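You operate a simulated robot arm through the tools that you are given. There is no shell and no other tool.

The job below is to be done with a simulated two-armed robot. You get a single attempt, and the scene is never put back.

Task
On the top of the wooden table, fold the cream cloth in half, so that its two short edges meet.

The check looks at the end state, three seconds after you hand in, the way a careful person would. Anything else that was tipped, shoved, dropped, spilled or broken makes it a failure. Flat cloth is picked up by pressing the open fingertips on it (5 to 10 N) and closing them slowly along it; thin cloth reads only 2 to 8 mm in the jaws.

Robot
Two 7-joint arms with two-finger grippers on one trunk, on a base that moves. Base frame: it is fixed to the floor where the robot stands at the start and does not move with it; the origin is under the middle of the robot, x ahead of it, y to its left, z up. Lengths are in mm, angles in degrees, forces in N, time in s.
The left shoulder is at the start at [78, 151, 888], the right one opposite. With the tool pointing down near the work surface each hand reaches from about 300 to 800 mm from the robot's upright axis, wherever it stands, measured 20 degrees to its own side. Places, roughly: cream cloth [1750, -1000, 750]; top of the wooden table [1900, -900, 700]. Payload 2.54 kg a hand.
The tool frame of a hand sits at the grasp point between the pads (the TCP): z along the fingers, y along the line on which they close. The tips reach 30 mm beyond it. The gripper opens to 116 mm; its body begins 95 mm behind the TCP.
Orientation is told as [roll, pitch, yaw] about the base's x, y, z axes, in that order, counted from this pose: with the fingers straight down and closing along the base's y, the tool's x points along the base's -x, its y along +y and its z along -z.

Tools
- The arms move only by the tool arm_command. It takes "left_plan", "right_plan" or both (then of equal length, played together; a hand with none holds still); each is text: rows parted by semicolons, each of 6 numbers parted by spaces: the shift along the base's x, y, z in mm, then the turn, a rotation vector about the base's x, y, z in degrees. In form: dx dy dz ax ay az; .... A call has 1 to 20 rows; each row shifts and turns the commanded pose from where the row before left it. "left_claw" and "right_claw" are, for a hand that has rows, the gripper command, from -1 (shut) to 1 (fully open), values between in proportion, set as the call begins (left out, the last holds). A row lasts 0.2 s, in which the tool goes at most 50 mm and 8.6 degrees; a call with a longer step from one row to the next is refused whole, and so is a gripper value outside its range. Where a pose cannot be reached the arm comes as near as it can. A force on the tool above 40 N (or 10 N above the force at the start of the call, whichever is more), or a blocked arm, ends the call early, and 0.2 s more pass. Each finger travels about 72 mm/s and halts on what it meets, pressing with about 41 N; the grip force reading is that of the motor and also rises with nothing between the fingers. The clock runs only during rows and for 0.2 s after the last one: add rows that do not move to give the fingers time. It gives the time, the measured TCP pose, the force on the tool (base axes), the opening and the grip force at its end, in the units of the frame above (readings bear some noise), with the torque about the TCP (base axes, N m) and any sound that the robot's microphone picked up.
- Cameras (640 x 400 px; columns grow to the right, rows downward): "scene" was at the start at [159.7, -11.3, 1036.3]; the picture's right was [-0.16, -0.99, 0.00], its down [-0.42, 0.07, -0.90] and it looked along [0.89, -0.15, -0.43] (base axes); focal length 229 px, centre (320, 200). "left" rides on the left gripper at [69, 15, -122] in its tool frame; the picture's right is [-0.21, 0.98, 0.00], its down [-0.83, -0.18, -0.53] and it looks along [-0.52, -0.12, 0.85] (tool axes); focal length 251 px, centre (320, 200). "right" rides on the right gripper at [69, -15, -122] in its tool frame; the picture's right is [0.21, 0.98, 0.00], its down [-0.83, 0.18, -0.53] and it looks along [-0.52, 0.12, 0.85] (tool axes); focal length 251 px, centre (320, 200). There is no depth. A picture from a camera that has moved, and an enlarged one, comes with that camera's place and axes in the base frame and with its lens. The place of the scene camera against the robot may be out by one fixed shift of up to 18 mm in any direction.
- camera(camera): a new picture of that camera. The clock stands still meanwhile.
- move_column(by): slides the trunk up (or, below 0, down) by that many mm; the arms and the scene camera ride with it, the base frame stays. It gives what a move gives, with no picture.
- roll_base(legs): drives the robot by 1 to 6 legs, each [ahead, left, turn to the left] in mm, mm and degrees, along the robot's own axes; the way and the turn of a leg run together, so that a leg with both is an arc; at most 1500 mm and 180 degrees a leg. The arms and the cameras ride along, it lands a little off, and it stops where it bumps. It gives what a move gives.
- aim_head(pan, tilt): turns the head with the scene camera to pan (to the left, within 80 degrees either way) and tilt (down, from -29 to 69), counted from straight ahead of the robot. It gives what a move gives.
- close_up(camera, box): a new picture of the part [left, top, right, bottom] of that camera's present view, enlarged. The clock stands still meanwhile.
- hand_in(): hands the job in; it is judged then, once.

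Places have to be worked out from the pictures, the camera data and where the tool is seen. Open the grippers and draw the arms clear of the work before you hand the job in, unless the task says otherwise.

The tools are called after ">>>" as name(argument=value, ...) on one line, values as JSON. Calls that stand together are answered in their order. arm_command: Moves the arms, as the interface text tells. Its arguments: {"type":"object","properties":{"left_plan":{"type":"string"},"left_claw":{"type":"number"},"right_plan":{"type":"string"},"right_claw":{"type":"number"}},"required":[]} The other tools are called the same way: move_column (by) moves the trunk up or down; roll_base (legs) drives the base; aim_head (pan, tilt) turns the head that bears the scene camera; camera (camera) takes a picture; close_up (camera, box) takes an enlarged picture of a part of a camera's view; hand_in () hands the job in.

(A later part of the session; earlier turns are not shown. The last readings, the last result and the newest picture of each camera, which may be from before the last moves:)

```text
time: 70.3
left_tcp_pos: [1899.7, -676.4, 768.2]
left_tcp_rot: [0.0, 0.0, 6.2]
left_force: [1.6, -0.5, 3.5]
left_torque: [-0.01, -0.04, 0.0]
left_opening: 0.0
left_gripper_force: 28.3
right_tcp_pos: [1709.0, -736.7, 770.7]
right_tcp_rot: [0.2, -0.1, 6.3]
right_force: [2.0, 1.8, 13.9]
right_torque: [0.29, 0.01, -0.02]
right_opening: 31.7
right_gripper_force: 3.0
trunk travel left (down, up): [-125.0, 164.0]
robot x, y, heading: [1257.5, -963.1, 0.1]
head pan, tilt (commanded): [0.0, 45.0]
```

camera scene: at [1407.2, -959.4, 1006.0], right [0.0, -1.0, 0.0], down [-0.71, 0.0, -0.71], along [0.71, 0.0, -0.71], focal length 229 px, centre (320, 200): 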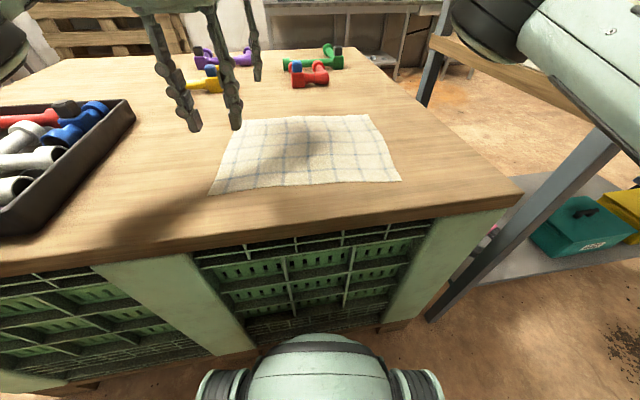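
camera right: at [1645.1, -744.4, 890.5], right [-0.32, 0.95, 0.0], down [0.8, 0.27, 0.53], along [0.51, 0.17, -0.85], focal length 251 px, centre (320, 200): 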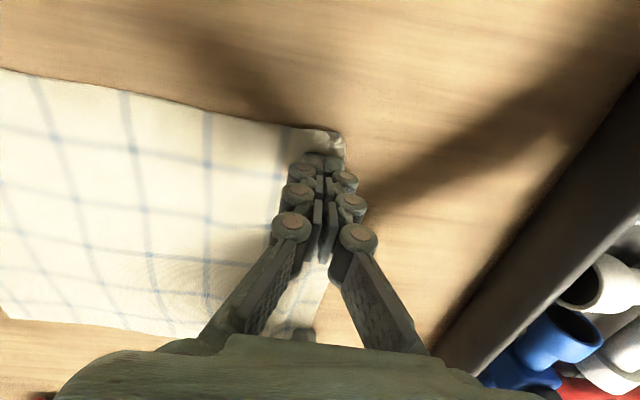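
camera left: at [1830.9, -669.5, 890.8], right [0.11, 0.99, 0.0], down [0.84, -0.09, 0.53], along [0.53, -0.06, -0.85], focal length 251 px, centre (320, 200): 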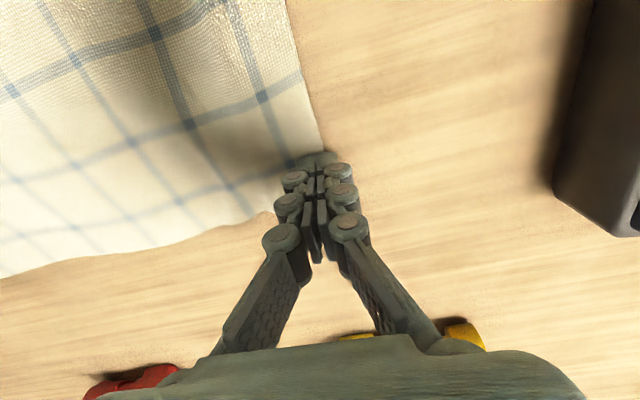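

Force is 14 N; I'll back off half a mm and close slowly.

>>> arm_command(right_plan="0 0 0.5 0 0 0;0 0 0 0 0 0", right_claw=-0.58)

>>> arm_command(right_plan="0 0 0 0 0 0;0 0 0 0 0 0", right_claw=-0.72)

>>> arm_command(right_plan="0 0 -0.4 0 0 0;0 0 0 0 0 0", right_claw=-0.86)

>>> arm_command(right_plan="0 0 0 0 0 0;0 0 0 0 0 0;0 0 0 0 0 0", right_claw=-1)

>>> close_up(camera="right", box=[200, 90, 440, 240])

```text
time: 70.9
left_tcp_pos: [1900.5, -677.6, 767.8]
left_tcp_rot: [0.0, -0.1, 6.1]
left_force: [0.6, 0.0, 3.9]
left_torque: [0.01, -0.01, 0.0]
left_opening: 0.1
left_gripper_force: 28.7
right_tcp_pos: [1708.4, -735.9, 771.3]
right_tcp_rot: [0.1, -0.1, 6.2]
right_force: [1.0, 2.7, 16.6]
right_torque: [0.31, 0.0, 0.01]
right_opening: 25.4
right_gripper_force: 0.9
trunk travel left (down, up): [-125.0, 164.0]
robot x, y, heading: [1258.4, -962.7, -0.1]
head pan, tilt (commanded): [0.0, 45.0]
```

```text
time: 71.5
left_tcp_pos: [1899.7, -676.1, 768.2]
left_tcp_rot: [-0.1, 0.0, 6.2]
left_force: [0.2, -0.4, 1.9]
left_torque: [-0.01, -0.01, -0.01]
left_opening: 0.0
left_gripper_force: 29.2
right_tcp_pos: [1708.6, -736.5, 770.7]
right_tcp_rot: [0.0, 0.1, 6.2]
right_force: [-0.7, 2.2, 15.0]
right_torque: [0.3, -0.01, 0.01]
right_opening: 16.3
right_gripper_force: 0.0
trunk travel left (down, up): [-125.0, 164.0]
robot x, y, heading: [1258.9, -962.8, 0.2]
head pan, tilt (commanded): [0.0, 45.0]
```

```text
time: 72.1
left_tcp_pos: [1900.7, -677.2, 768.1]
left_tcp_rot: [0.0, 0.0, 6.1]
left_force: [-0.6, 0.0, 3.3]
left_torque: [0.0, 0.0, 0.0]
left_opening: 0.1
left_gripper_force: 28.5
right_tcp_pos: [1708.9, -737.2, 770.1]
right_tcp_rot: [0.0, 0.0, 6.1]
right_force: [0.7, 1.0, 11.9]
right_torque: [0.16, 0.04, 0.0]
right_opening: 7.2
right_gripper_force: 0.1
trunk travel left (down, up): [-125.0, 164.0]
robot x, y, heading: [1263.8, -962.7, 0.1]
head pan, tilt (commanded): [0.0, 45.0]
```

```text
time: 72.9
left_tcp_pos: [1899.7, -676.2, 768.4]
left_tcp_rot: [0.0, 0.0, 6.2]
left_force: [-1.1, -1.1, 5.0]
left_torque: [-0.01, 0.02, -0.01]
left_opening: 0.3
left_gripper_force: 28.7
right_tcp_pos: [1708.1, -736.5, 770.1]
right_tcp_rot: [0.0, 0.0, 6.1]
right_force: [0.3, 1.5, 10.2]
right_torque: [0.27, 0.1, 0.02]
right_opening: 5.7
right_gripper_force: 36.5
trunk travel left (down, up): [-125.0, 164.0]
robot x, y, heading: [1254.6, -961.9, 0.4]
head pan, tilt (commanded): [0.0, 45.0]
```

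```text
2.67 times, centred on (320, 165) of right
camera zoom: at [1641.0, -759.2, 891.3], right [-0.32, 0.95, 0.0], down [0.8, 0.27, 0.53], along [0.51, 0.17, -0.85], focal length 670 px, centre (320, 293)
```

zoom: 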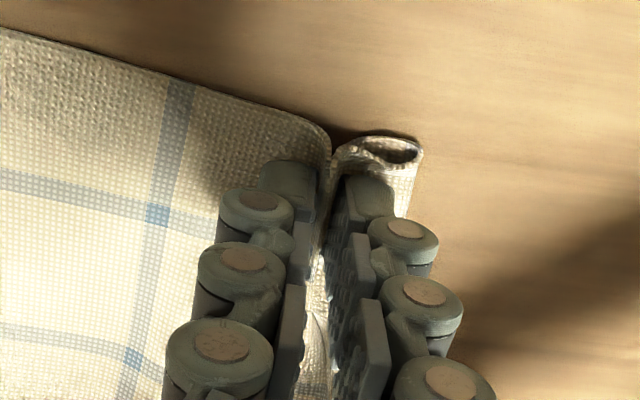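

Held (5.7 mm in the jaws). I'll lift the right hand 70 mm and see if the tucked flap hangs out.

>>> arm_command(right_plan="0 0 7 0 0 0;0 0 7 0 0 0;0 0 7 0 0 0;0 0 7 0 0 0;0 0 7 0 0 0;0 0 7 0 0 0;0 0 7 0 0 0;0 0 7 0 0 0;0 0 7 0 0 0;0 0 7 0 0 0;0 0 0 0 0 0")

>>> close_up(camera="right", box=[200, 90, 440, 240])

>>> close_up(camera="scene", box=[130, 65, 370, 215])

```text
time: 75.3
left_tcp_pos: [1900.5, -676.2, 768.4]
left_tcp_rot: [0.0, 0.1, 6.1]
left_force: [-1.6, 0.2, 8.5]
left_torque: [-0.01, 0.04, 0.04]
left_opening: 0.1
left_gripper_force: 29.0
right_tcp_pos: [1707.9, -738.7, 841.1]
right_tcp_rot: [-0.1, 0.0, 6.2]
right_force: [1.3, 1.9, 3.3]
right_torque: [-0.07, -0.06, 0.0]
right_opening: 3.1
right_gripper_force: 37.4
trunk travel left (down, up): [-125.0, 164.0]
robot x, y, heading: [1259.7, -959.3, 0.2]
head pan, tilt (commanded): [0.0, 45.0]
```

```text
2.67 times, centred on (320, 165) of right
camera zoom: at [1639.4, -760.2, 962.8], right [-0.32, 0.95, 0.0], down [0.8, 0.27, 0.53], along [0.51, 0.17, -0.85], focal length 670 px, centre (320, 293)
```

zoom: 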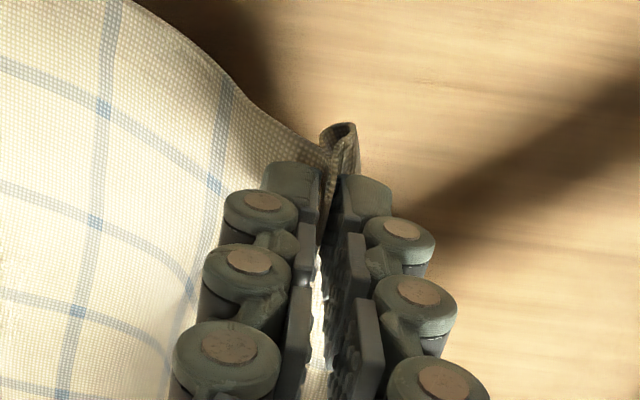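

```text
2.67 times, centred on (250, 140) of scene
camera zoom: at [1406.5, -959.7, 1006.2], right [0.0, -1.0, 0.0], down [-0.71, 0.0, -0.71], along [0.71, 0.0, -0.71], focal length 611 px, centre (507, 360)
```

zoom: 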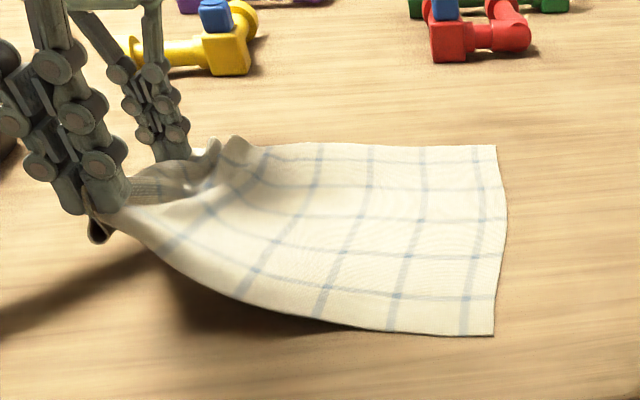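

The flap was pinched along with the top layer (a loop shows at the jaws). I'll stretch slightly to the left and let it drop open from this height so that the stiffness unfolds it.

>>> arm_command(right_plan="0 6 3 0 0 0;0 6 3 0 0 0;0 6 3 0 0 0;0 0 0 0 0 0")

>>> arm_command(right_plan="0 0 0 0 0 0;0 0 0 0 0 0;0 0 0 0 0 0;0 0 0 0 0 0;0 0 0 0 0 0", right_claw=0.1)

>>> camera(camera="right")

>>> close_up(camera="scene", box=[130, 65, 370, 215])

```text
time: 76.3
left_tcp_pos: [1900.8, -677.0, 767.5]
left_tcp_rot: [-0.1, -0.1, 6.2]
left_force: [-2.2, -0.3, 7.2]
left_torque: [-0.05, 0.08, -0.02]
left_opening: 0.0
left_gripper_force: 28.4
right_tcp_pos: [1707.3, -719.8, 850.3]
right_tcp_rot: [-0.1, 0.0, 6.2]
right_force: [0.2, 0.2, 1.8]
right_torque: [0.04, 0.02, 0.02]
right_opening: 3.5
right_gripper_force: 37.1
trunk travel left (down, up): [-125.0, 164.0]
robot x, y, heading: [1254.7, -962.5, 0.0]
head pan, tilt (commanded): [0.0, 45.0]
```

```text
time: 77.5
left_tcp_pos: [1899.9, -675.3, 768.7]
left_tcp_rot: [-0.1, 0.0, 6.3]
left_force: [-2.2, -1.2, 7.8]
left_torque: [-0.03, 0.05, -0.01]
left_opening: 0.1
left_gripper_force: 28.6
right_tcp_pos: [1706.4, -718.7, 850.0]
right_tcp_rot: [-0.1, 0.0, 6.2]
right_force: [-0.5, 0.8, 0.1]
right_torque: [0.01, -0.01, 0.03]
right_opening: 63.8
right_gripper_force: 0.1
trunk travel left (down, up): [-125.0, 164.0]
robot x, y, heading: [1256.4, -966.2, 0.3]
head pan, tilt (commanded): [0.0, 45.0]
```

```text
taken
camera right: at [1640.0, -742.1, 971.9], right [-0.32, 0.95, 0.0], down [0.8, 0.27, 0.53], along [0.51, 0.17, -0.85], focal length 251 px, centre (320, 200)
```

right: 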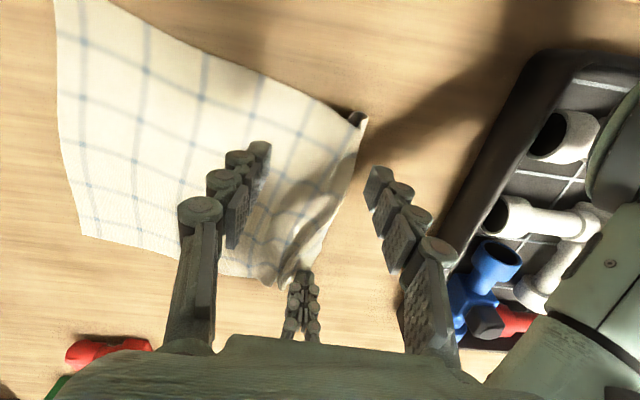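

```text
2.67 times, centred on (250, 140) of scene
camera zoom: at [1406.5, -959.7, 1006.2], right [0.0, -1.0, 0.0], down [-0.71, 0.0, -0.71], along [0.71, 0.0, -0.71], focal length 611 px, centre (507, 360)
```

zoom: 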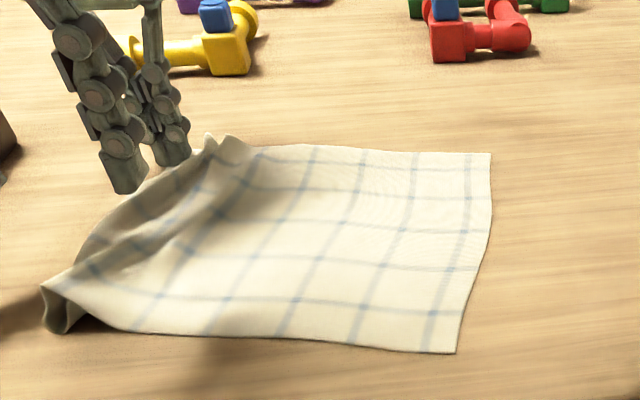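

The near corner still curls under as a loop. I'll take close-ups to see how it lies.

>>> close_up(camera="right", box=[250, 80, 410, 300])

>>> close_up(camera="scene", box=[130, 120, 230, 200])

```text
1.82 times, centred on (330, 190) of right
camera zoom: at [1640.0, -742.1, 971.9], right [-0.32, 0.95, 0.0], down [0.8, 0.27, 0.53], along [0.51, 0.17, -0.85], focal length 457 px, centre (302, 218)
```

zoom: 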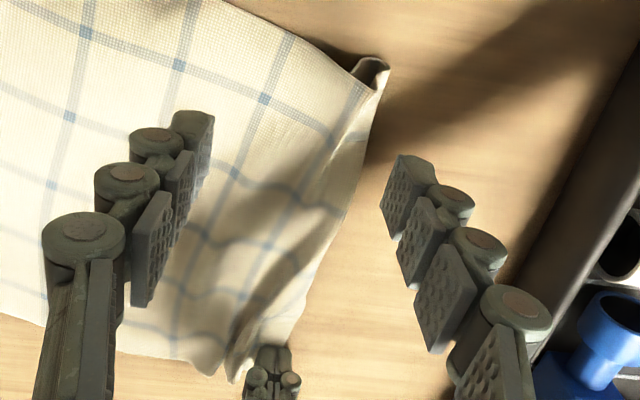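

```text
5.00 times, centred on (180, 160) of scene
camera zoom: at [1406.5, -959.7, 1006.2], right [0.0, -1.0, 0.0], down [-0.71, 0.0, -0.71], along [0.71, 0.0, -0.71], focal length 1146 px, centre (1020, 400)
```

zoom: 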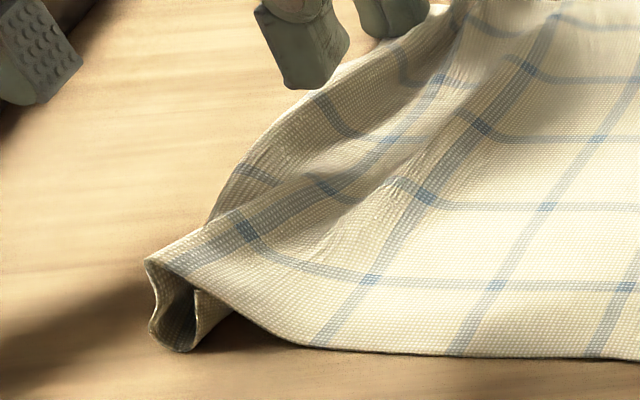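

Now it's clear: the near corner forms a standing ridge (crest ≈(1685,-688), ~27 mm high) with its flap tucked beneath. I'll pinch only the top of that ridge with the tips ~12 mm above the table, so the flap stays free and drops out when lifted.

>>> arm_command(right_plan="-4 10 0 0 0 0;-4 10 0 0 0 0;-3 9 0 0 0 0;0 0 -20 0 0 0;0 0 -20 0 0 0;0 0 -15 0 0 0;0 0 0 0 0 0", right_claw=-0.05)

>>> camera(camera="right")

>>> close_up(camera="scene", box=[130, 120, 230, 200])

```text
time: 79.1
left_tcp_pos: [1900.7, -677.5, 769.0]
left_tcp_rot: [0.0, -0.1, 6.3]
left_force: [-1.9, 0.0, 9.0]
left_torque: [-0.01, 0.06, 0.0]
left_opening: 0.2
left_gripper_force: 28.6
right_tcp_pos: [1698.7, -700.9, 795.2]
right_tcp_rot: [0.0, 0.0, 6.3]
right_force: [-0.2, -0.5, 0.3]
right_torque: [-0.01, -0.02, 0.0]
right_opening: 55.0
right_gripper_force: 0.1
right hand out of reach, approached as far as the arm can: row 3
trunk travel left (down, up): [-125.0, 164.0]
robot x, y, heading: [1261.4, -962.5, 0.1]
head pan, tilt (commanded): [0.0, 45.0]
```

```text
taken
camera right: at [1631.7, -722.9, 916.8], right [-0.32, 0.95, 0.0], down [0.8, 0.27, 0.53], along [0.51, 0.17, -0.85], focal length 251 px, centre (320, 200)
```

right: 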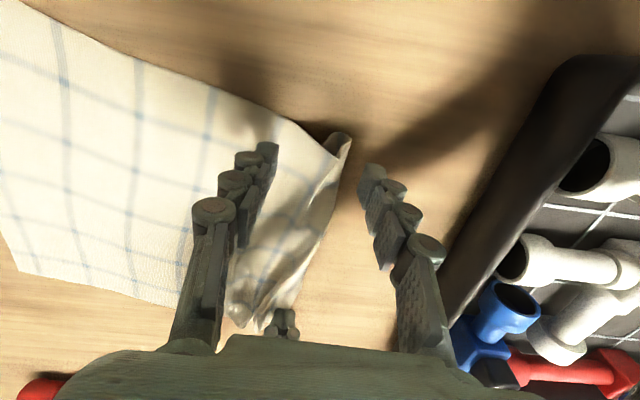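

```text
5.00 times, centred on (180, 160) of scene
camera zoom: at [1406.5, -959.7, 1006.2], right [0.0, -1.0, 0.0], down [-0.71, 0.0, -0.71], along [0.71, 0.0, -0.71], focal length 1146 px, centre (1020, 400)
```

zoom: 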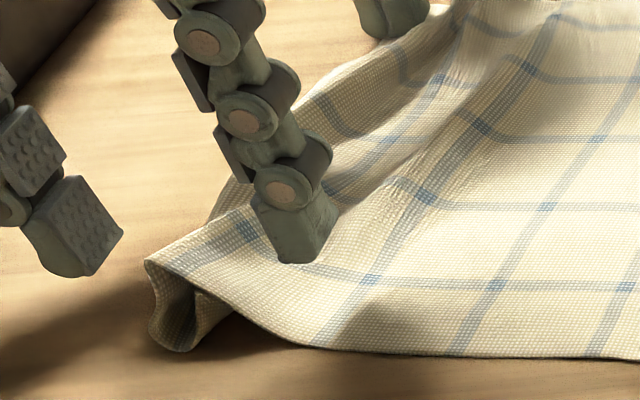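

The right arm can't quite reach that far to the left, so I'll raise both hands well clear and shift the base ~100 mm to the left (20 mm back to keep clear of the slanted table edge).

>>> arm_command(left_plan="0 0 10 0 0 0;0 0 20 0 0 0;0 0 25 0 0 0;0 0 25 0 0 0;0 0 25 0 0 0;0 0 15 0 0 0;0 0 0 0 0 0", right_plan="0 0 10 0 0 0;0 0 20 0 0 0;0 0 20 0 0 0;0 0 20 0 0 0;0 0 20 0 0 0;0 0 10 0 0 0;0 0 0 0 0 0")

>>> roll_base(legs=[[-22, 0, 0], [0, 100, 0]])

>>> camera(camera="scene")

>>> camera(camera="right")

>>> camera(camera="left")

```text
time: 80.7
left_tcp_pos: [1898.6, -675.7, 887.7]
left_tcp_rot: [0.0, 0.1, 6.1]
left_force: [0.6, 0.8, -0.1]
left_torque: [0.01, -0.02, -0.01]
left_opening: 0.0
left_gripper_force: 28.9
right_tcp_pos: [1700.1, -700.9, 884.4]
right_tcp_rot: [0.1, -0.1, 6.1]
right_force: [0.3, 0.1, -0.4]
right_torque: [0.03, 0.01, 0.01]
right_opening: 55.1
right_gripper_force: 0.0
right hand out of reach, approached as far as the arm can: row 5
trunk travel left (down, up): [-125.0, 164.0]
robot x, y, heading: [1255.0, -960.9, 0.0]
head pan, tilt (commanded): [0.0, 45.0]
```

```text
time: 82.7
left_tcp_pos: [1876.6, -578.2, 886.6]
left_tcp_rot: [0.0, 0.1, 6.2]
left_force: [0.3, 1.0, -1.4]
left_torque: [-0.01, 0.0, 0.0]
left_opening: 0.1
left_gripper_force: 28.8
right_tcp_pos: [1678.8, -602.8, 883.9]
right_tcp_rot: [0.1, 0.0, 6.3]
right_force: [-0.2, 0.0, 0.0]
right_torque: [0.01, -0.01, -0.03]
right_opening: 55.0
right_gripper_force: 0.0
trunk travel left (down, up): [-125.0, 164.0]
robot x, y, heading: [1233.7, -865.3, 0.4]
head pan, tilt (commanded): [0.0, 45.0]
```

```text
taken
camera scene: at [1385.2, -862.3, 1006.0], right [0.0, -1.0, 0.0], down [-0.71, 0.0, -0.71], along [0.71, 0.0, -0.71], focal length 229 px, centre (320, 200)
```

scene: 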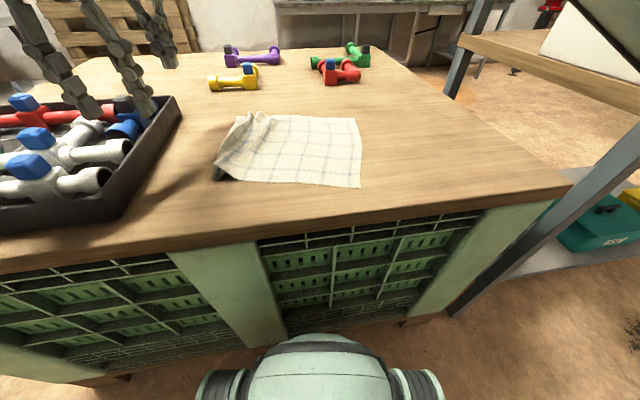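

```text
taken
camera right: at [1610.8, -625.7, 1005.9], right [-0.32, 0.95, 0.0], down [0.8, 0.27, 0.53], along [0.51, 0.17, -0.85], focal length 251 px, centre (320, 200)
```

right: 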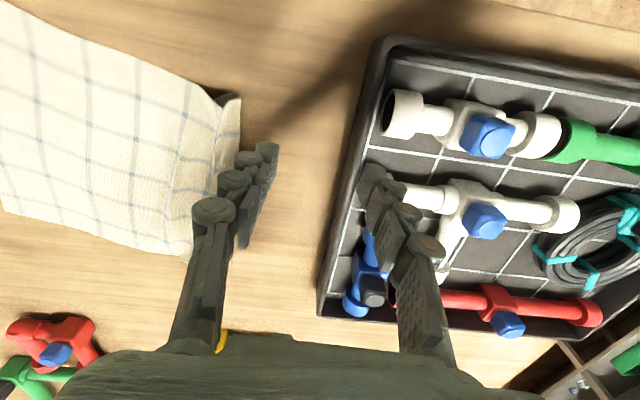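

```text
taken
camera left: at [1807.4, -572.2, 1009.0], right [0.11, 0.99, 0.0], down [0.84, -0.09, 0.53], along [0.53, -0.06, -0.85], focal length 251 px, centre (320, 200)
```

left: 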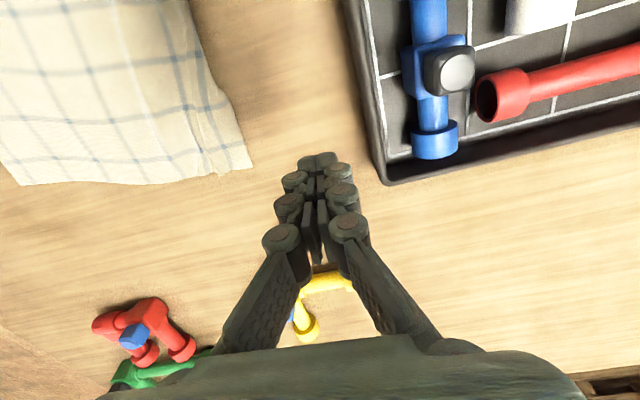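

Base is now at (1234,-865). The ridge's near end is at about (1677,-686); I'll bring the right hand over it at (1692,-692), still high, then descend to pinch height.

>>> arm_command(right_plan="4 -30 -8 0 0 0;4 -30 -8 0 0 0;5 -29 -8 0 0 0;0 0 -20 0 0 0;0 0 -20 0 0 0;0 0 -20 0 0 0;0 0 0 0 0 0")

>>> close_up(camera="right", box=[200, 90, 440, 240])

>>> close_up(camera="scene", box=[180, 90, 300, 200])

```text
time: 84.3
left_tcp_pos: [1877.2, -578.9, 887.3]
left_tcp_rot: [0.0, 0.1, 6.2]
left_force: [-0.2, -0.2, -0.1]
left_torque: [0.04, -0.03, 0.0]
left_opening: 0.0
left_gripper_force: 28.5
right_tcp_pos: [1691.4, -693.1, 800.4]
right_tcp_rot: [0.0, 0.0, 6.2]
right_force: [-0.6, 0.1, -0.4]
right_torque: [-0.01, 0.01, 0.0]
right_opening: 55.0
right_gripper_force: 0.0
trunk travel left (down, up): [-125.0, 164.0]
robot x, y, heading: [1237.1, -866.1, 0.3]
head pan, tilt (commanded): [0.0, 45.0]
```

```text
2.67 times, centred on (320, 165) of right
camera zoom: at [1624.2, -715.5, 922.4], right [-0.32, 0.95, 0.0], down [0.8, 0.27, 0.53], along [0.51, 0.17, -0.85], focal length 670 px, centre (320, 293)
```

zoom: 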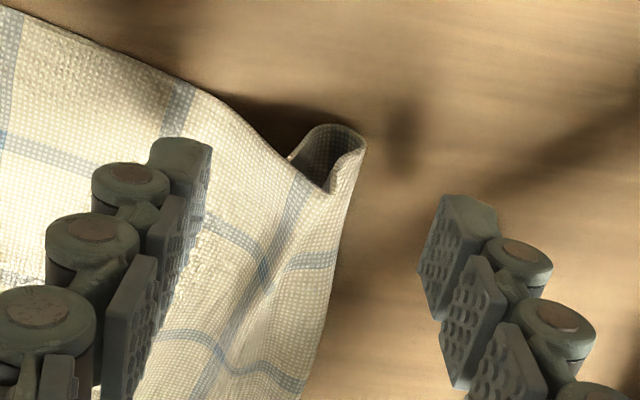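

```text
3.64 times, centred on (240, 145) of scene
camera zoom: at [1385.2, -862.4, 1006.0], right [0.0, -1.0, 0.0], down [-0.71, 0.0, -0.71], along [0.71, 0.0, -0.71], focal length 834 px, centre (611, 400)
```

zoom: 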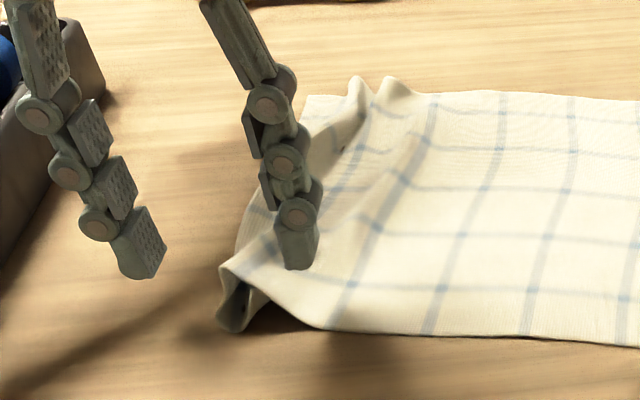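

The loop is between the fingers. I'll lower to tips ≈14 mm above the table and close gently on the loop's upper part.

>>> arm_command(right_plan="-2 1 -8 0 0 0;-2 1 -7 0 0 0;0 0 0 0 0 0")

>>> arm_command(right_plan="0 0 0 0 0 0;0 0 0 0 0 0;0 0 0 0 0 0", right_claw=-0.6)

>>> close_up(camera="right", box=[200, 90, 440, 240])

>>> close_up(camera="scene", box=[180, 110, 280, 200])

```text
time: 85.1
left_tcp_pos: [1877.4, -579.5, 887.6]
left_tcp_rot: [-0.1, -0.1, 6.2]
left_force: [-0.4, 0.1, 0.8]
left_torque: [-0.01, 0.01, -0.01]
left_opening: 0.1
left_gripper_force: 28.7
right_tcp_pos: [1688.1, -691.1, 784.4]
right_tcp_rot: [0.0, 0.0, 6.2]
right_force: [0.3, -0.2, 0.1]
right_torque: [-0.01, 0.01, 0.01]
right_opening: 55.1
right_gripper_force: 0.0
trunk travel left (down, up): [-125.0, 164.0]
robot x, y, heading: [1236.7, -865.3, 0.2]
head pan, tilt (commanded): [0.0, 45.0]
```

```text
time: 85.9
left_tcp_pos: [1876.8, -578.6, 886.6]
left_tcp_rot: [0.0, 0.0, 6.2]
left_force: [0.4, 0.1, -0.6]
left_torque: [-0.03, -0.03, 0.03]
left_opening: 0.0
left_gripper_force: 29.3
right_tcp_pos: [1688.5, -691.0, 784.6]
right_tcp_rot: [0.1, 0.1, 6.3]
right_force: [-0.7, -0.2, -0.5]
right_torque: [0.02, 0.04, 0.01]
right_opening: 23.3
right_gripper_force: 0.0
trunk travel left (down, up): [-125.0, 164.0]
robot x, y, heading: [1234.9, -868.4, 0.1]
head pan, tilt (commanded): [0.0, 45.0]
```

```text
2.67 times, centred on (320, 165) of right
camera zoom: at [1620.9, -713.2, 906.6], right [-0.32, 0.95, 0.0], down [0.8, 0.27, 0.53], along [0.51, 0.17, -0.85], focal length 670 px, centre (320, 293)
```

zoom: 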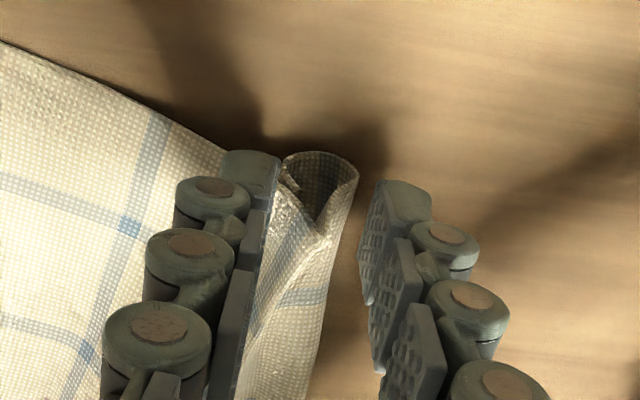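

```text
4.44 times, centred on (230, 155) of scene
camera zoom: at [1385.2, -862.4, 1006.0], right [0.0, -1.0, 0.0], down [-0.71, 0.0, -0.71], along [0.71, 0.0, -0.71], focal length 1019 px, centre (720, 400)
```

zoom: 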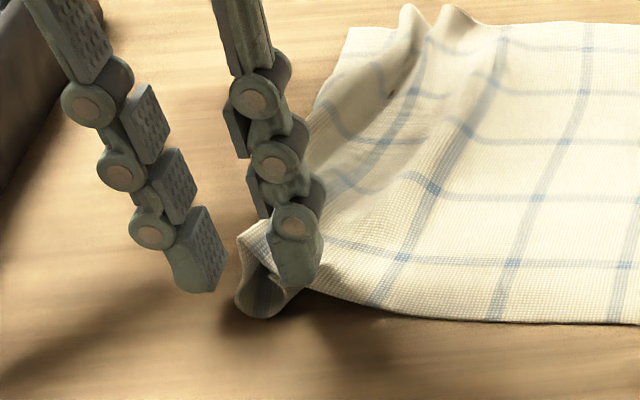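

The loop is between the jaws. I'll raise 5 mm so just its top gets pinched and then shut, and lift slowly.

>>> arm_command(right_plan="0 0 5 0 0 0;0 0 0 0 0 0")

>>> arm_command(right_plan="0 0 0 0 0 0;0 0 0 0 0 0;0 0 0 0 0 0;0 0 0 0 0 0", right_claw=-1)

>>> arm_command(right_plan="0 0 7 0 0 0;0 0 7 0 0 0;0 0 7 0 0 0;0 0 7 0 0 0;0 0 7 0 0 0;0 0 7 0 0 0;0 0 7 0 0 0;0 0 0 0 0 0")

>>> close_up(camera="right", box=[200, 90, 440, 240])

>>> close_up(camera="scene", box=[180, 110, 280, 200])

```text
time: 86.5
left_tcp_pos: [1876.0, -579.7, 886.8]
left_tcp_rot: [0.0, 0.0, 6.2]
left_force: [-0.1, -0.6, 0.8]
left_torque: [0.03, -0.01, 0.0]
left_opening: 0.0
left_gripper_force: 28.4
right_tcp_pos: [1687.9, -689.9, 790.5]
right_tcp_rot: [0.1, -0.1, 6.3]
right_force: [0.5, -0.4, 0.7]
right_torque: [0.0, -0.01, -0.01]
right_opening: 23.1
right_gripper_force: 0.1
trunk travel left (down, up): [-125.0, 164.0]
robot x, y, heading: [1238.4, -865.3, 0.4]
head pan, tilt (commanded): [0.0, 45.0]
```

```text
time: 87.5
left_tcp_pos: [1875.8, -579.3, 887.1]
left_tcp_rot: [0.0, 0.0, 6.1]
left_force: [-1.1, 1.2, 0.4]
left_torque: [0.02, -0.03, -0.04]
left_opening: 0.0
left_gripper_force: 28.5
right_tcp_pos: [1686.7, -691.2, 790.2]
right_tcp_rot: [0.1, 0.0, 6.2]
right_force: [-0.7, -0.7, 12.0]
right_torque: [0.01, -0.02, -0.01]
right_opening: 1.0
right_gripper_force: 26.8
trunk travel left (down, up): [-125.0, 164.0]
robot x, y, heading: [1239.5, -863.1, 0.2]
head pan, tilt (commanded): [0.0, 45.0]
```

```text
time: 89.3
left_tcp_pos: [1876.4, -579.4, 886.8]
left_tcp_rot: [0.0, 0.0, 6.1]
left_force: [-0.4, 0.6, -0.2]
left_torque: [-0.04, 0.01, -0.02]
left_opening: 0.0
left_gripper_force: 28.8
right_tcp_pos: [1688.2, -690.3, 841.1]
right_tcp_rot: [0.0, 0.0, 6.3]
right_force: [-0.2, -0.6, 1.8]
right_torque: [-0.16, -0.06, -0.02]
right_opening: 1.0
right_gripper_force: 26.7
trunk travel left (down, up): [-125.0, 164.0]
robot x, y, heading: [1235.0, -864.4, 0.4]
head pan, tilt (commanded): [0.0, 45.0]
```

```text
2.67 times, centred on (320, 165) of right
camera zoom: at [1620.0, -712.0, 961.4], right [-0.32, 0.95, 0.0], down [0.8, 0.27, 0.53], along [0.51, 0.17, -0.85], focal length 670 px, centre (320, 293)
```

zoom: 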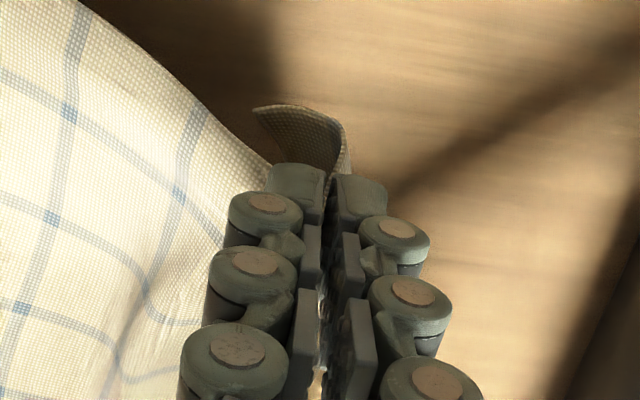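

```text
4.44 times, centred on (230, 155) of scene
camera zoom: at [1385.2, -862.4, 1006.0], right [0.0, -1.0, 0.0], down [-0.71, 0.0, -0.71], along [0.71, 0.0, -0.71], focal length 1019 px, centre (720, 400)
```

zoom: 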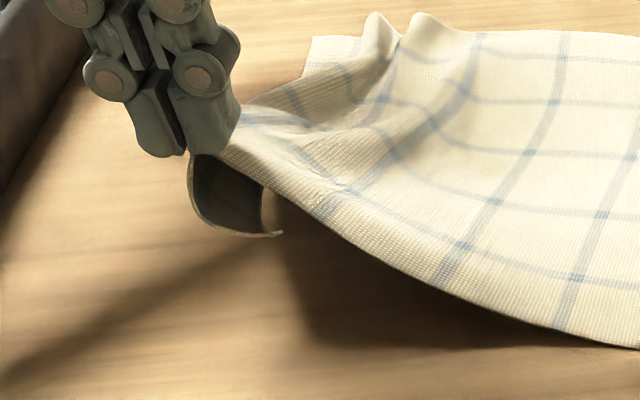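

The flap is free now but curls to the right. I'll lower until it brushes the table and then sweep the hand right while sinking, so the flap gets dragged out to the left side.

>>> arm_command(right_plan="0 6 -5 0 0 0;0 6 -5 0 0 0;0 6 -5 0 0 0;0 0 -5 0 0 0;0 0 -5 0 0 0;0 -6 -2 0 0 0;0 -6 -2 0 0 0;0 -6 -2 0 0 0;0 -6 -2 0 0 0;0 -6 -2 0 0 0;0 -6 -2 0 0 0;0 -6 -2 0 0 0;0 0 0 0 0 0")

>>> close_up(camera="right", box=[200, 90, 440, 240])

>>> close_up(camera="scene", box=[180, 110, 280, 200])

```text
time: 92.1
left_tcp_pos: [1876.5, -580.2, 887.0]
left_tcp_rot: [0.1, 0.0, 6.3]
left_force: [0.7, -0.3, 0.3]
left_torque: [0.02, 0.0, -0.01]
left_opening: 0.0
left_gripper_force: 27.9
right_tcp_pos: [1686.8, -714.8, 801.2]
right_tcp_rot: [0.1, 0.0, 6.1]
right_force: [-0.1, 1.2, 0.2]
right_torque: [-0.04, -0.03, 0.0]
right_opening: 0.8
right_gripper_force: 26.2
trunk travel left (down, up): [-125.0, 164.0]
robot x, y, heading: [1236.9, -865.6, 0.2]
head pan, tilt (commanded): [0.0, 45.0]
```

```text
2.67 times, centred on (320, 165) of right
camera zoom: at [1619.7, -737.2, 922.1], right [-0.32, 0.95, 0.0], down [0.8, 0.27, 0.53], along [0.51, 0.17, -0.85], focal length 670 px, centre (320, 293)
```

zoom: 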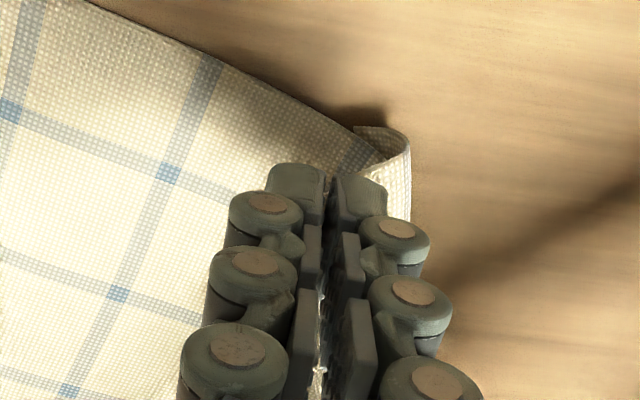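

```text
4.44 times, centred on (230, 155) of scene
camera zoom: at [1385.1, -862.4, 1006.1], right [0.0, -1.0, 0.0], down [-0.71, 0.0, -0.71], along [0.71, 0.0, -0.71], focal length 1019 px, centre (720, 400)
```

zoom: 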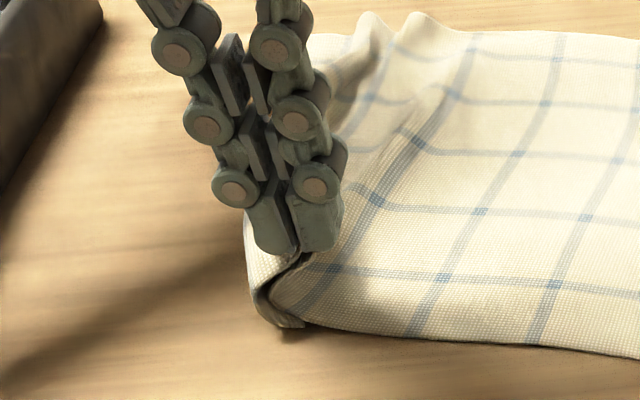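

The flap keeps curling under, but that doesn't matter if I now fold this left edge over to the right: the flap will then lie on top, where I can press-drag it outward. I'll keep the right pinch and bring the left hand over the far-left corner to look there.

>>> arm_command(left_plan="5 -20 0 0 0 0;5 -20 0 0 0 0;5 -20 -10 0 0 0;5 -20 -15 0 0 0;4 -20 -20 0 0 0;0 0 0 0 0 0", left_claw=-1)

>>> camera(camera="left")

>>> close_up(camera="scene", box=[180, 80, 400, 220])

```text
time: 93.5
left_tcp_pos: [1900.7, -676.0, 842.1]
left_tcp_rot: [0.0, 0.0, 6.2]
left_force: [0.1, 0.5, -0.5]
left_torque: [0.0, -0.01, 0.02]
left_opening: 0.2
left_gripper_force: 28.1
right_tcp_pos: [1686.9, -714.4, 800.8]
right_tcp_rot: [0.1, 0.0, 6.2]
right_force: [-0.5, 0.5, -0.5]
right_torque: [-0.02, -0.03, -0.02]
right_opening: 0.6
right_gripper_force: 26.5
trunk travel left (down, up): [-125.0, 164.0]
robot x, y, heading: [1231.3, -871.6, 0.1]
head pan, tilt (commanded): [0.0, 45.0]
```

```text
taken
camera left: at [1831.0, -669.9, 963.7], right [0.11, 0.99, 0.0], down [0.84, -0.09, 0.53], along [0.53, -0.06, -0.85], focal length 251 px, centre (320, 200)
```

left: 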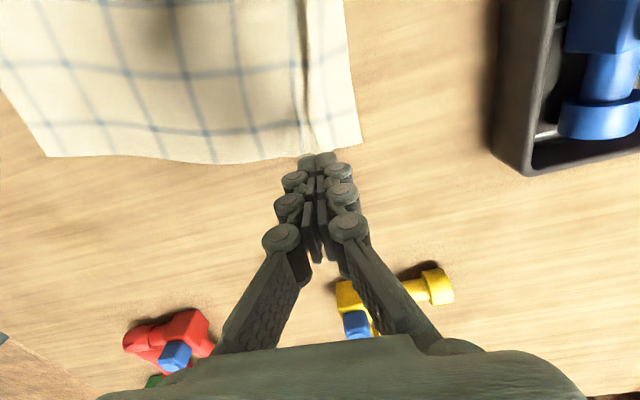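

```text
2.86 times, centred on (290, 150) of scene
camera zoom: at [1385.2, -862.4, 1006.0], right [0.0, -1.0, 0.0], down [-0.71, 0.0, -0.71], along [0.71, 0.0, -0.71], focal length 655 px, centre (406, 343)
```

zoom: 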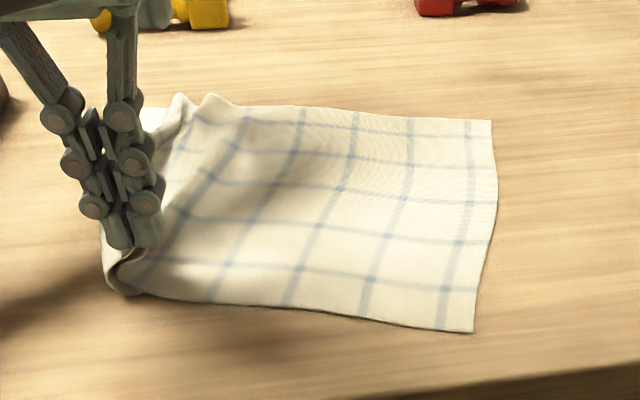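

Far-left corner FL is at ≈(1913,-643) with a thin pleat at y≈-680. I'll press the shut left tips on its flap (≈(1897,-657)) and pull it ~20 mm left to flatten the pleat.

>>> arm_command(left_plan="-2 10 -15 0 0 0;-2 9 -20 0 0 0;0 0 -20 0 0 0;0 0 -13 0 0 0;0 0 -3 0 0 0;0 0 -2.5 0 0 0;0 0 0 0 0 0")

>>> arm_command(left_plan="0 0 -1.3 0 0 0;0 0 0 0 0 0")

```text
time: 95.1
left_tcp_pos: [1894.9, -661.4, 781.4]
left_tcp_rot: [0.2, -1.1, 6.4]
left_force: [1.3, 0.7, 0.6]
left_torque: [-0.01, -0.01, 0.01]
left_opening: 0.0
left_gripper_force: 28.7
right_tcp_pos: [1683.7, -716.6, 804.8]
right_tcp_rot: [0.3, -0.5, 6.3]
right_force: [0.1, 0.2, 0.2]
right_torque: [0.01, -0.01, 0.0]
right_opening: 1.1
right_gripper_force: 27.1
trunk travel left (down, up): [-125.0, 164.0]
robot x, y, heading: [1236.0, -864.5, 0.1]
head pan, tilt (commanded): [0.0, 45.0]
```

```text
time: 95.7
left_tcp_pos: [1895.3, -663.8, 781.3]
left_tcp_rot: [0.2, -1.2, 6.2]
left_force: [-0.4, -1.1, 0.3]
left_torque: [-0.02, 0.01, 0.01]
left_opening: 0.1
left_gripper_force: 28.6
right_tcp_pos: [1684.9, -717.3, 804.4]
right_tcp_rot: [0.3, -0.5, 6.3]
right_force: [-1.5, 1.4, -1.2]
right_torque: [-0.03, 0.01, 0.0]
right_opening: 1.1
right_gripper_force: 26.8
trunk travel left (down, up): [-125.0, 164.0]
robot x, y, heading: [1233.8, -868.9, 0.3]
head pan, tilt (commanded): [0.0, 45.0]
```

Both hands got slightly displaced with no tool force, so the left forearm is resting on the right wrist (the right hand is 30 mm higher than the left). I'll back the left up and look.

>>> arm_command(left_plan="0 0 10 0 0 0;0 0 10 0 0 0;0 0 5 0 0 0;0 0 0 0 0 0")

>>> aim_head(pan=20, tilt=20)

>>> camera(camera="scene")

```text
time: 96.7
left_tcp_pos: [1895.5, -660.8, 790.8]
left_tcp_rot: [0.0, 0.0, 6.1]
left_force: [0.0, 0.3, -0.2]
left_torque: [0.01, 0.03, 0.0]
left_opening: 0.0
left_gripper_force: 28.0
right_tcp_pos: [1686.8, -714.6, 800.5]
right_tcp_rot: [0.1, 0.0, 6.3]
right_force: [-0.5, 0.1, 0.8]
right_torque: [-0.02, -0.03, -0.01]
right_opening: 1.1
right_gripper_force: 26.9
trunk travel left (down, up): [-125.0, 164.0]
robot x, y, heading: [1232.3, -867.5, 0.0]
head pan, tilt (commanded): [0.0, 45.0]
```

```text
time: 97.6
left_tcp_pos: [1896.6, -660.4, 791.3]
left_tcp_rot: [0.0, 0.0, 6.2]
left_force: [-0.3, 0.0, 0.0]
left_torque: [0.0, -0.01, 0.01]
left_opening: 0.0
left_gripper_force: 28.8
right_tcp_pos: [1688.0, -714.2, 801.0]
right_tcp_rot: [0.1, 0.0, 6.3]
right_force: [1.0, 0.1, 3.8]
right_torque: [0.06, 0.02, 0.01]
right_opening: 0.9
right_gripper_force: 31.3
trunk travel left (down, up): [-125.0, 164.0]
robot x, y, heading: [1236.0, -867.6, 0.2]
head pan, tilt (commanded): [20.0, 20.0]
```

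```text
taken
camera scene: at [1391.3, -830.6, 1044.6], right [0.34, -0.94, 0.0], down [-0.32, -0.12, -0.94], along [0.88, 0.32, -0.34], focal length 229 px, centre (320, 200)
```

scene: 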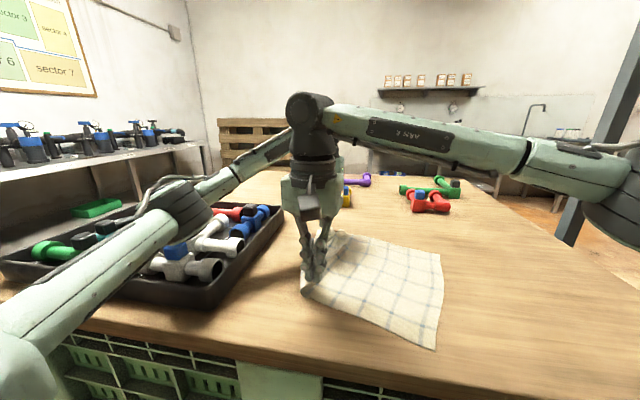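

The picture shows the left forearm passing close behind the right wrist. I'll lower the right hand 24 mm and shift it 15 mm right to clear, then lower the left onto the flap.

>>> arm_command(right_plan="0 -5 -8 0 0 0;0 -5 -8 0 0 0;0 -5 -8 0 0 0;0 0 0 0 0 0")

>>> arm_command(left_plan="0 3 -6 0 0 0;0 0 -6 0 0 0;0 0 -6 0 0 0;0 0 -3 0 0 0;0 0 0 0 0 0")

```text
time: 98.6
left_tcp_pos: [1896.8, -660.7, 791.6]
left_tcp_rot: [0.0, 0.0, 6.2]
left_force: [0.0, -0.4, -0.1]
left_torque: [0.0, -0.03, -0.02]
left_opening: 0.0
left_gripper_force: 28.3
right_tcp_pos: [1688.0, -729.1, 777.3]
right_tcp_rot: [0.0, 0.1, 6.4]
right_force: [0.1, -0.6, 4.0]
right_torque: [0.03, -0.01, 0.03]
right_opening: 0.2
right_gripper_force: 29.4
trunk travel left (down, up): [-125.0, 164.0]
robot x, y, heading: [1235.1, -864.3, 0.3]
head pan, tilt (commanded): [20.0, 20.0]
```

```text
time: 99.8
left_tcp_pos: [1895.9, -659.4, 780.5]
left_tcp_rot: [0.1, -0.9, 6.4]
left_force: [-0.8, 0.7, -0.2]
left_torque: [-0.02, -0.01, 0.03]
left_opening: 0.0
left_gripper_force: 29.0
right_tcp_pos: [1684.2, -732.1, 779.9]
right_tcp_rot: [0.3, -0.5, 6.3]
right_force: [-0.6, 2.1, 5.0]
right_torque: [-0.09, -0.01, -0.03]
right_opening: 2.2
right_gripper_force: 35.9
trunk travel left (down, up): [-125.0, 164.0]
robot x, y, heading: [1237.7, -867.1, 0.2]
head pan, tilt (commanded): [20.0, 20.0]
```

Still blocked by the arms touching, so I'll raise the left again and lean the right wrist 16° to the right (TCP fixed) to open up space between the forearms.

>>> arm_command(left_plan="0 0 10 0 0 0;0 0 10 0 0 0;0 0 0 0 0 0;0 0 0 0 0 0;0 0 0 0 0 0;0 0 0 0 0 0", right_plan="0 0 0 0 0 0;0 0 2 4 0 0;0 0 2 4 0 0;0 0 2 4 0 0;0 0 2 4 0 0;0 0 0 0 0 0")

>>> arm_command(left_plan="0 0 -6 0 0 0;0 0 -6 0 0 0;0 0 -6 0 0 0;0 0 -4 0 0 0;0 0 0 0 0 0")

```text
time: 101.2
left_tcp_pos: [1895.5, -657.8, 789.5]
left_tcp_rot: [-0.1, 0.0, 6.2]
left_force: [0.9, -0.5, -0.1]
left_torque: [0.01, 0.01, -0.03]
left_opening: 0.2
left_gripper_force: 28.4
right_tcp_pos: [1686.4, -729.1, 784.7]
right_tcp_rot: [16.1, -1.7, 6.0]
right_force: [-0.9, 0.6, 1.9]
right_torque: [-0.04, 0.08, 0.0]
right_opening: 2.5
right_gripper_force: 35.7
trunk travel left (down, up): [-125.0, 164.0]
robot x, y, heading: [1234.0, -865.7, 0.1]
head pan, tilt (commanded): [20.0, 20.0]
```

```text
time: 102.4
left_tcp_pos: [1895.8, -658.5, 780.9]
left_tcp_rot: [0.2, -1.2, 6.2]
left_force: [-0.6, -0.4, 0.2]
left_torque: [-0.02, 0.01, 0.0]
left_opening: 0.0
left_gripper_force: 28.9
right_tcp_pos: [1682.4, -732.1, 789.3]
right_tcp_rot: [16.2, -2.1, 6.0]
right_force: [-0.9, -1.2, 2.5]
right_torque: [-0.13, 0.01, -0.04]
right_opening: 2.4
right_gripper_force: 36.5
trunk travel left (down, up): [-125.0, 164.0]
robot x, y, heading: [1233.0, -864.0, -0.1]
head pan, tilt (commanded): [20.0, 20.0]
```

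The right hand is pushed up and back and both are pitched the same way: that means the whole robot is being tipped slightly, so the left elbow must be pressing on something, probably the tray. I'll raise the left hand now and look at the tray.

>>> arm_command(left_plan="0 0 10 0 0 0;0 0 15 0 0 0;0 0 15 0 0 0;0 0 10 0 0 0;0 0 0 0 0 0")

>>> aim_head(pan=40, tilt=35)

>>> camera(camera="scene")

```text
time: 103.6
left_tcp_pos: [1896.9, -657.9, 820.0]
left_tcp_rot: [0.0, 0.0, 6.1]
left_force: [-0.2, 0.6, 0.1]
left_torque: [0.0, -0.02, 0.0]
left_opening: 0.0
left_gripper_force: 28.9
right_tcp_pos: [1687.6, -728.3, 784.8]
right_tcp_rot: [16.2, -1.7, 6.1]
right_force: [-0.1, 0.5, 3.1]
right_torque: [-0.1, 0.01, 0.0]
right_opening: 2.3
right_gripper_force: 36.3
trunk travel left (down, up): [-125.0, 164.0]
robot x, y, heading: [1236.6, -867.6, 0.4]
head pan, tilt (commanded): [20.0, 20.0]
```

```text
time: 104.4
left_tcp_pos: [1896.8, -657.4, 818.8]
left_tcp_rot: [0.0, 0.0, 6.2]
left_force: [0.7, 0.1, 0.4]
left_torque: [0.01, 0.0, 0.02]
left_opening: 0.4
left_gripper_force: 28.4
right_tcp_pos: [1686.5, -727.1, 783.8]
right_tcp_rot: [16.0, -1.8, 5.9]
right_force: [-0.9, -0.9, 2.2]
right_torque: [-0.14, -0.01, 0.0]
right_opening: 0.1
right_gripper_force: 26.4
trunk travel left (down, up): [-125.0, 164.0]
robot x, y, heading: [1238.1, -862.6, 0.1]
head pan, tilt (commanded): [40.0, 35.0]
```

```text
taken
camera scene: at [1371.2, -805.9, 1020.9], right [0.64, -0.76, 0.0], down [-0.44, -0.37, -0.82], along [0.63, 0.53, -0.57], focal length 229 px, centre (320, 200)
```

scene: 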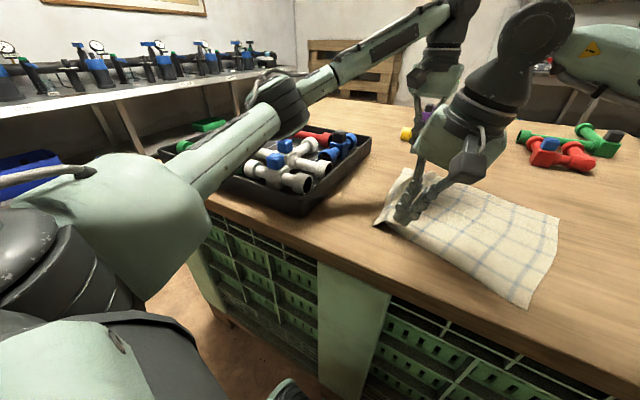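

The left elbow hangs right over the tray items. I'll zoom in on the tray to check that nothing was disturbed.

>>> close_up(camera="scene", box=[180, 80, 400, 220])

>>> aim_head(pan=30, tilt=45)

>>> camera(camera="scene")

```text
2.86 times, centred on (290, 150) of scene
camera zoom: at [1371.2, -805.9, 1020.9], right [0.64, -0.76, 0.0], down [-0.44, -0.37, -0.82], along [0.63, 0.53, -0.57], focal length 655 px, centre (406, 343)
```

zoom: 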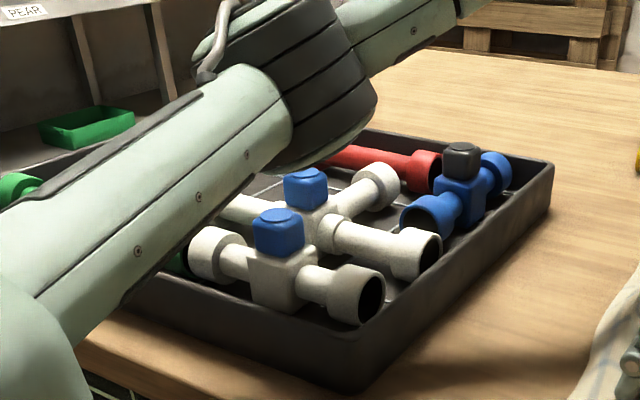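

```text
time: 105.1
left_tcp_pos: [1896.5, -656.5, 819.2]
left_tcp_rot: [0.0, 0.1, 6.2]
left_force: [-0.4, -0.7, 0.5]
left_torque: [0.03, 0.03, 0.03]
left_opening: 0.0
left_gripper_force: 28.4
right_tcp_pos: [1686.3, -728.8, 784.4]
right_tcp_rot: [16.1, -1.7, 6.0]
right_force: [-1.0, -0.9, 3.7]
right_torque: [-0.16, -0.02, 0.01]
right_opening: 0.0
right_gripper_force: 26.9
trunk travel left (down, up): [-125.0, 164.0]
robot x, y, heading: [1235.6, -864.4, 0.5]
head pan, tilt (commanded): [30.0, 45.0]
```

```text
taken
camera scene: at [1374.1, -821.7, 1006.1], right [0.5, -0.86, 0.0], down [-0.61, -0.36, -0.71], along [0.61, 0.36, -0.71], focal length 229 px, centre (320, 200)
```

scene: 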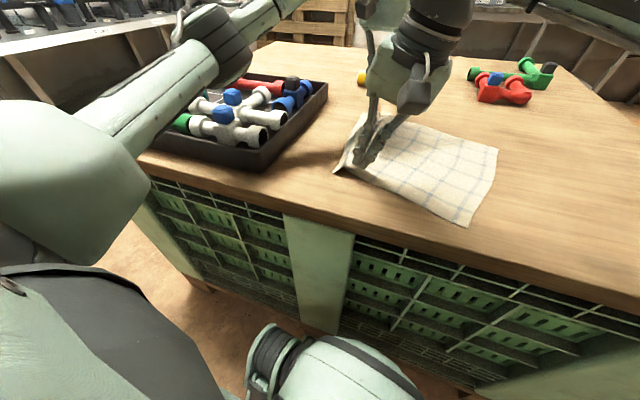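

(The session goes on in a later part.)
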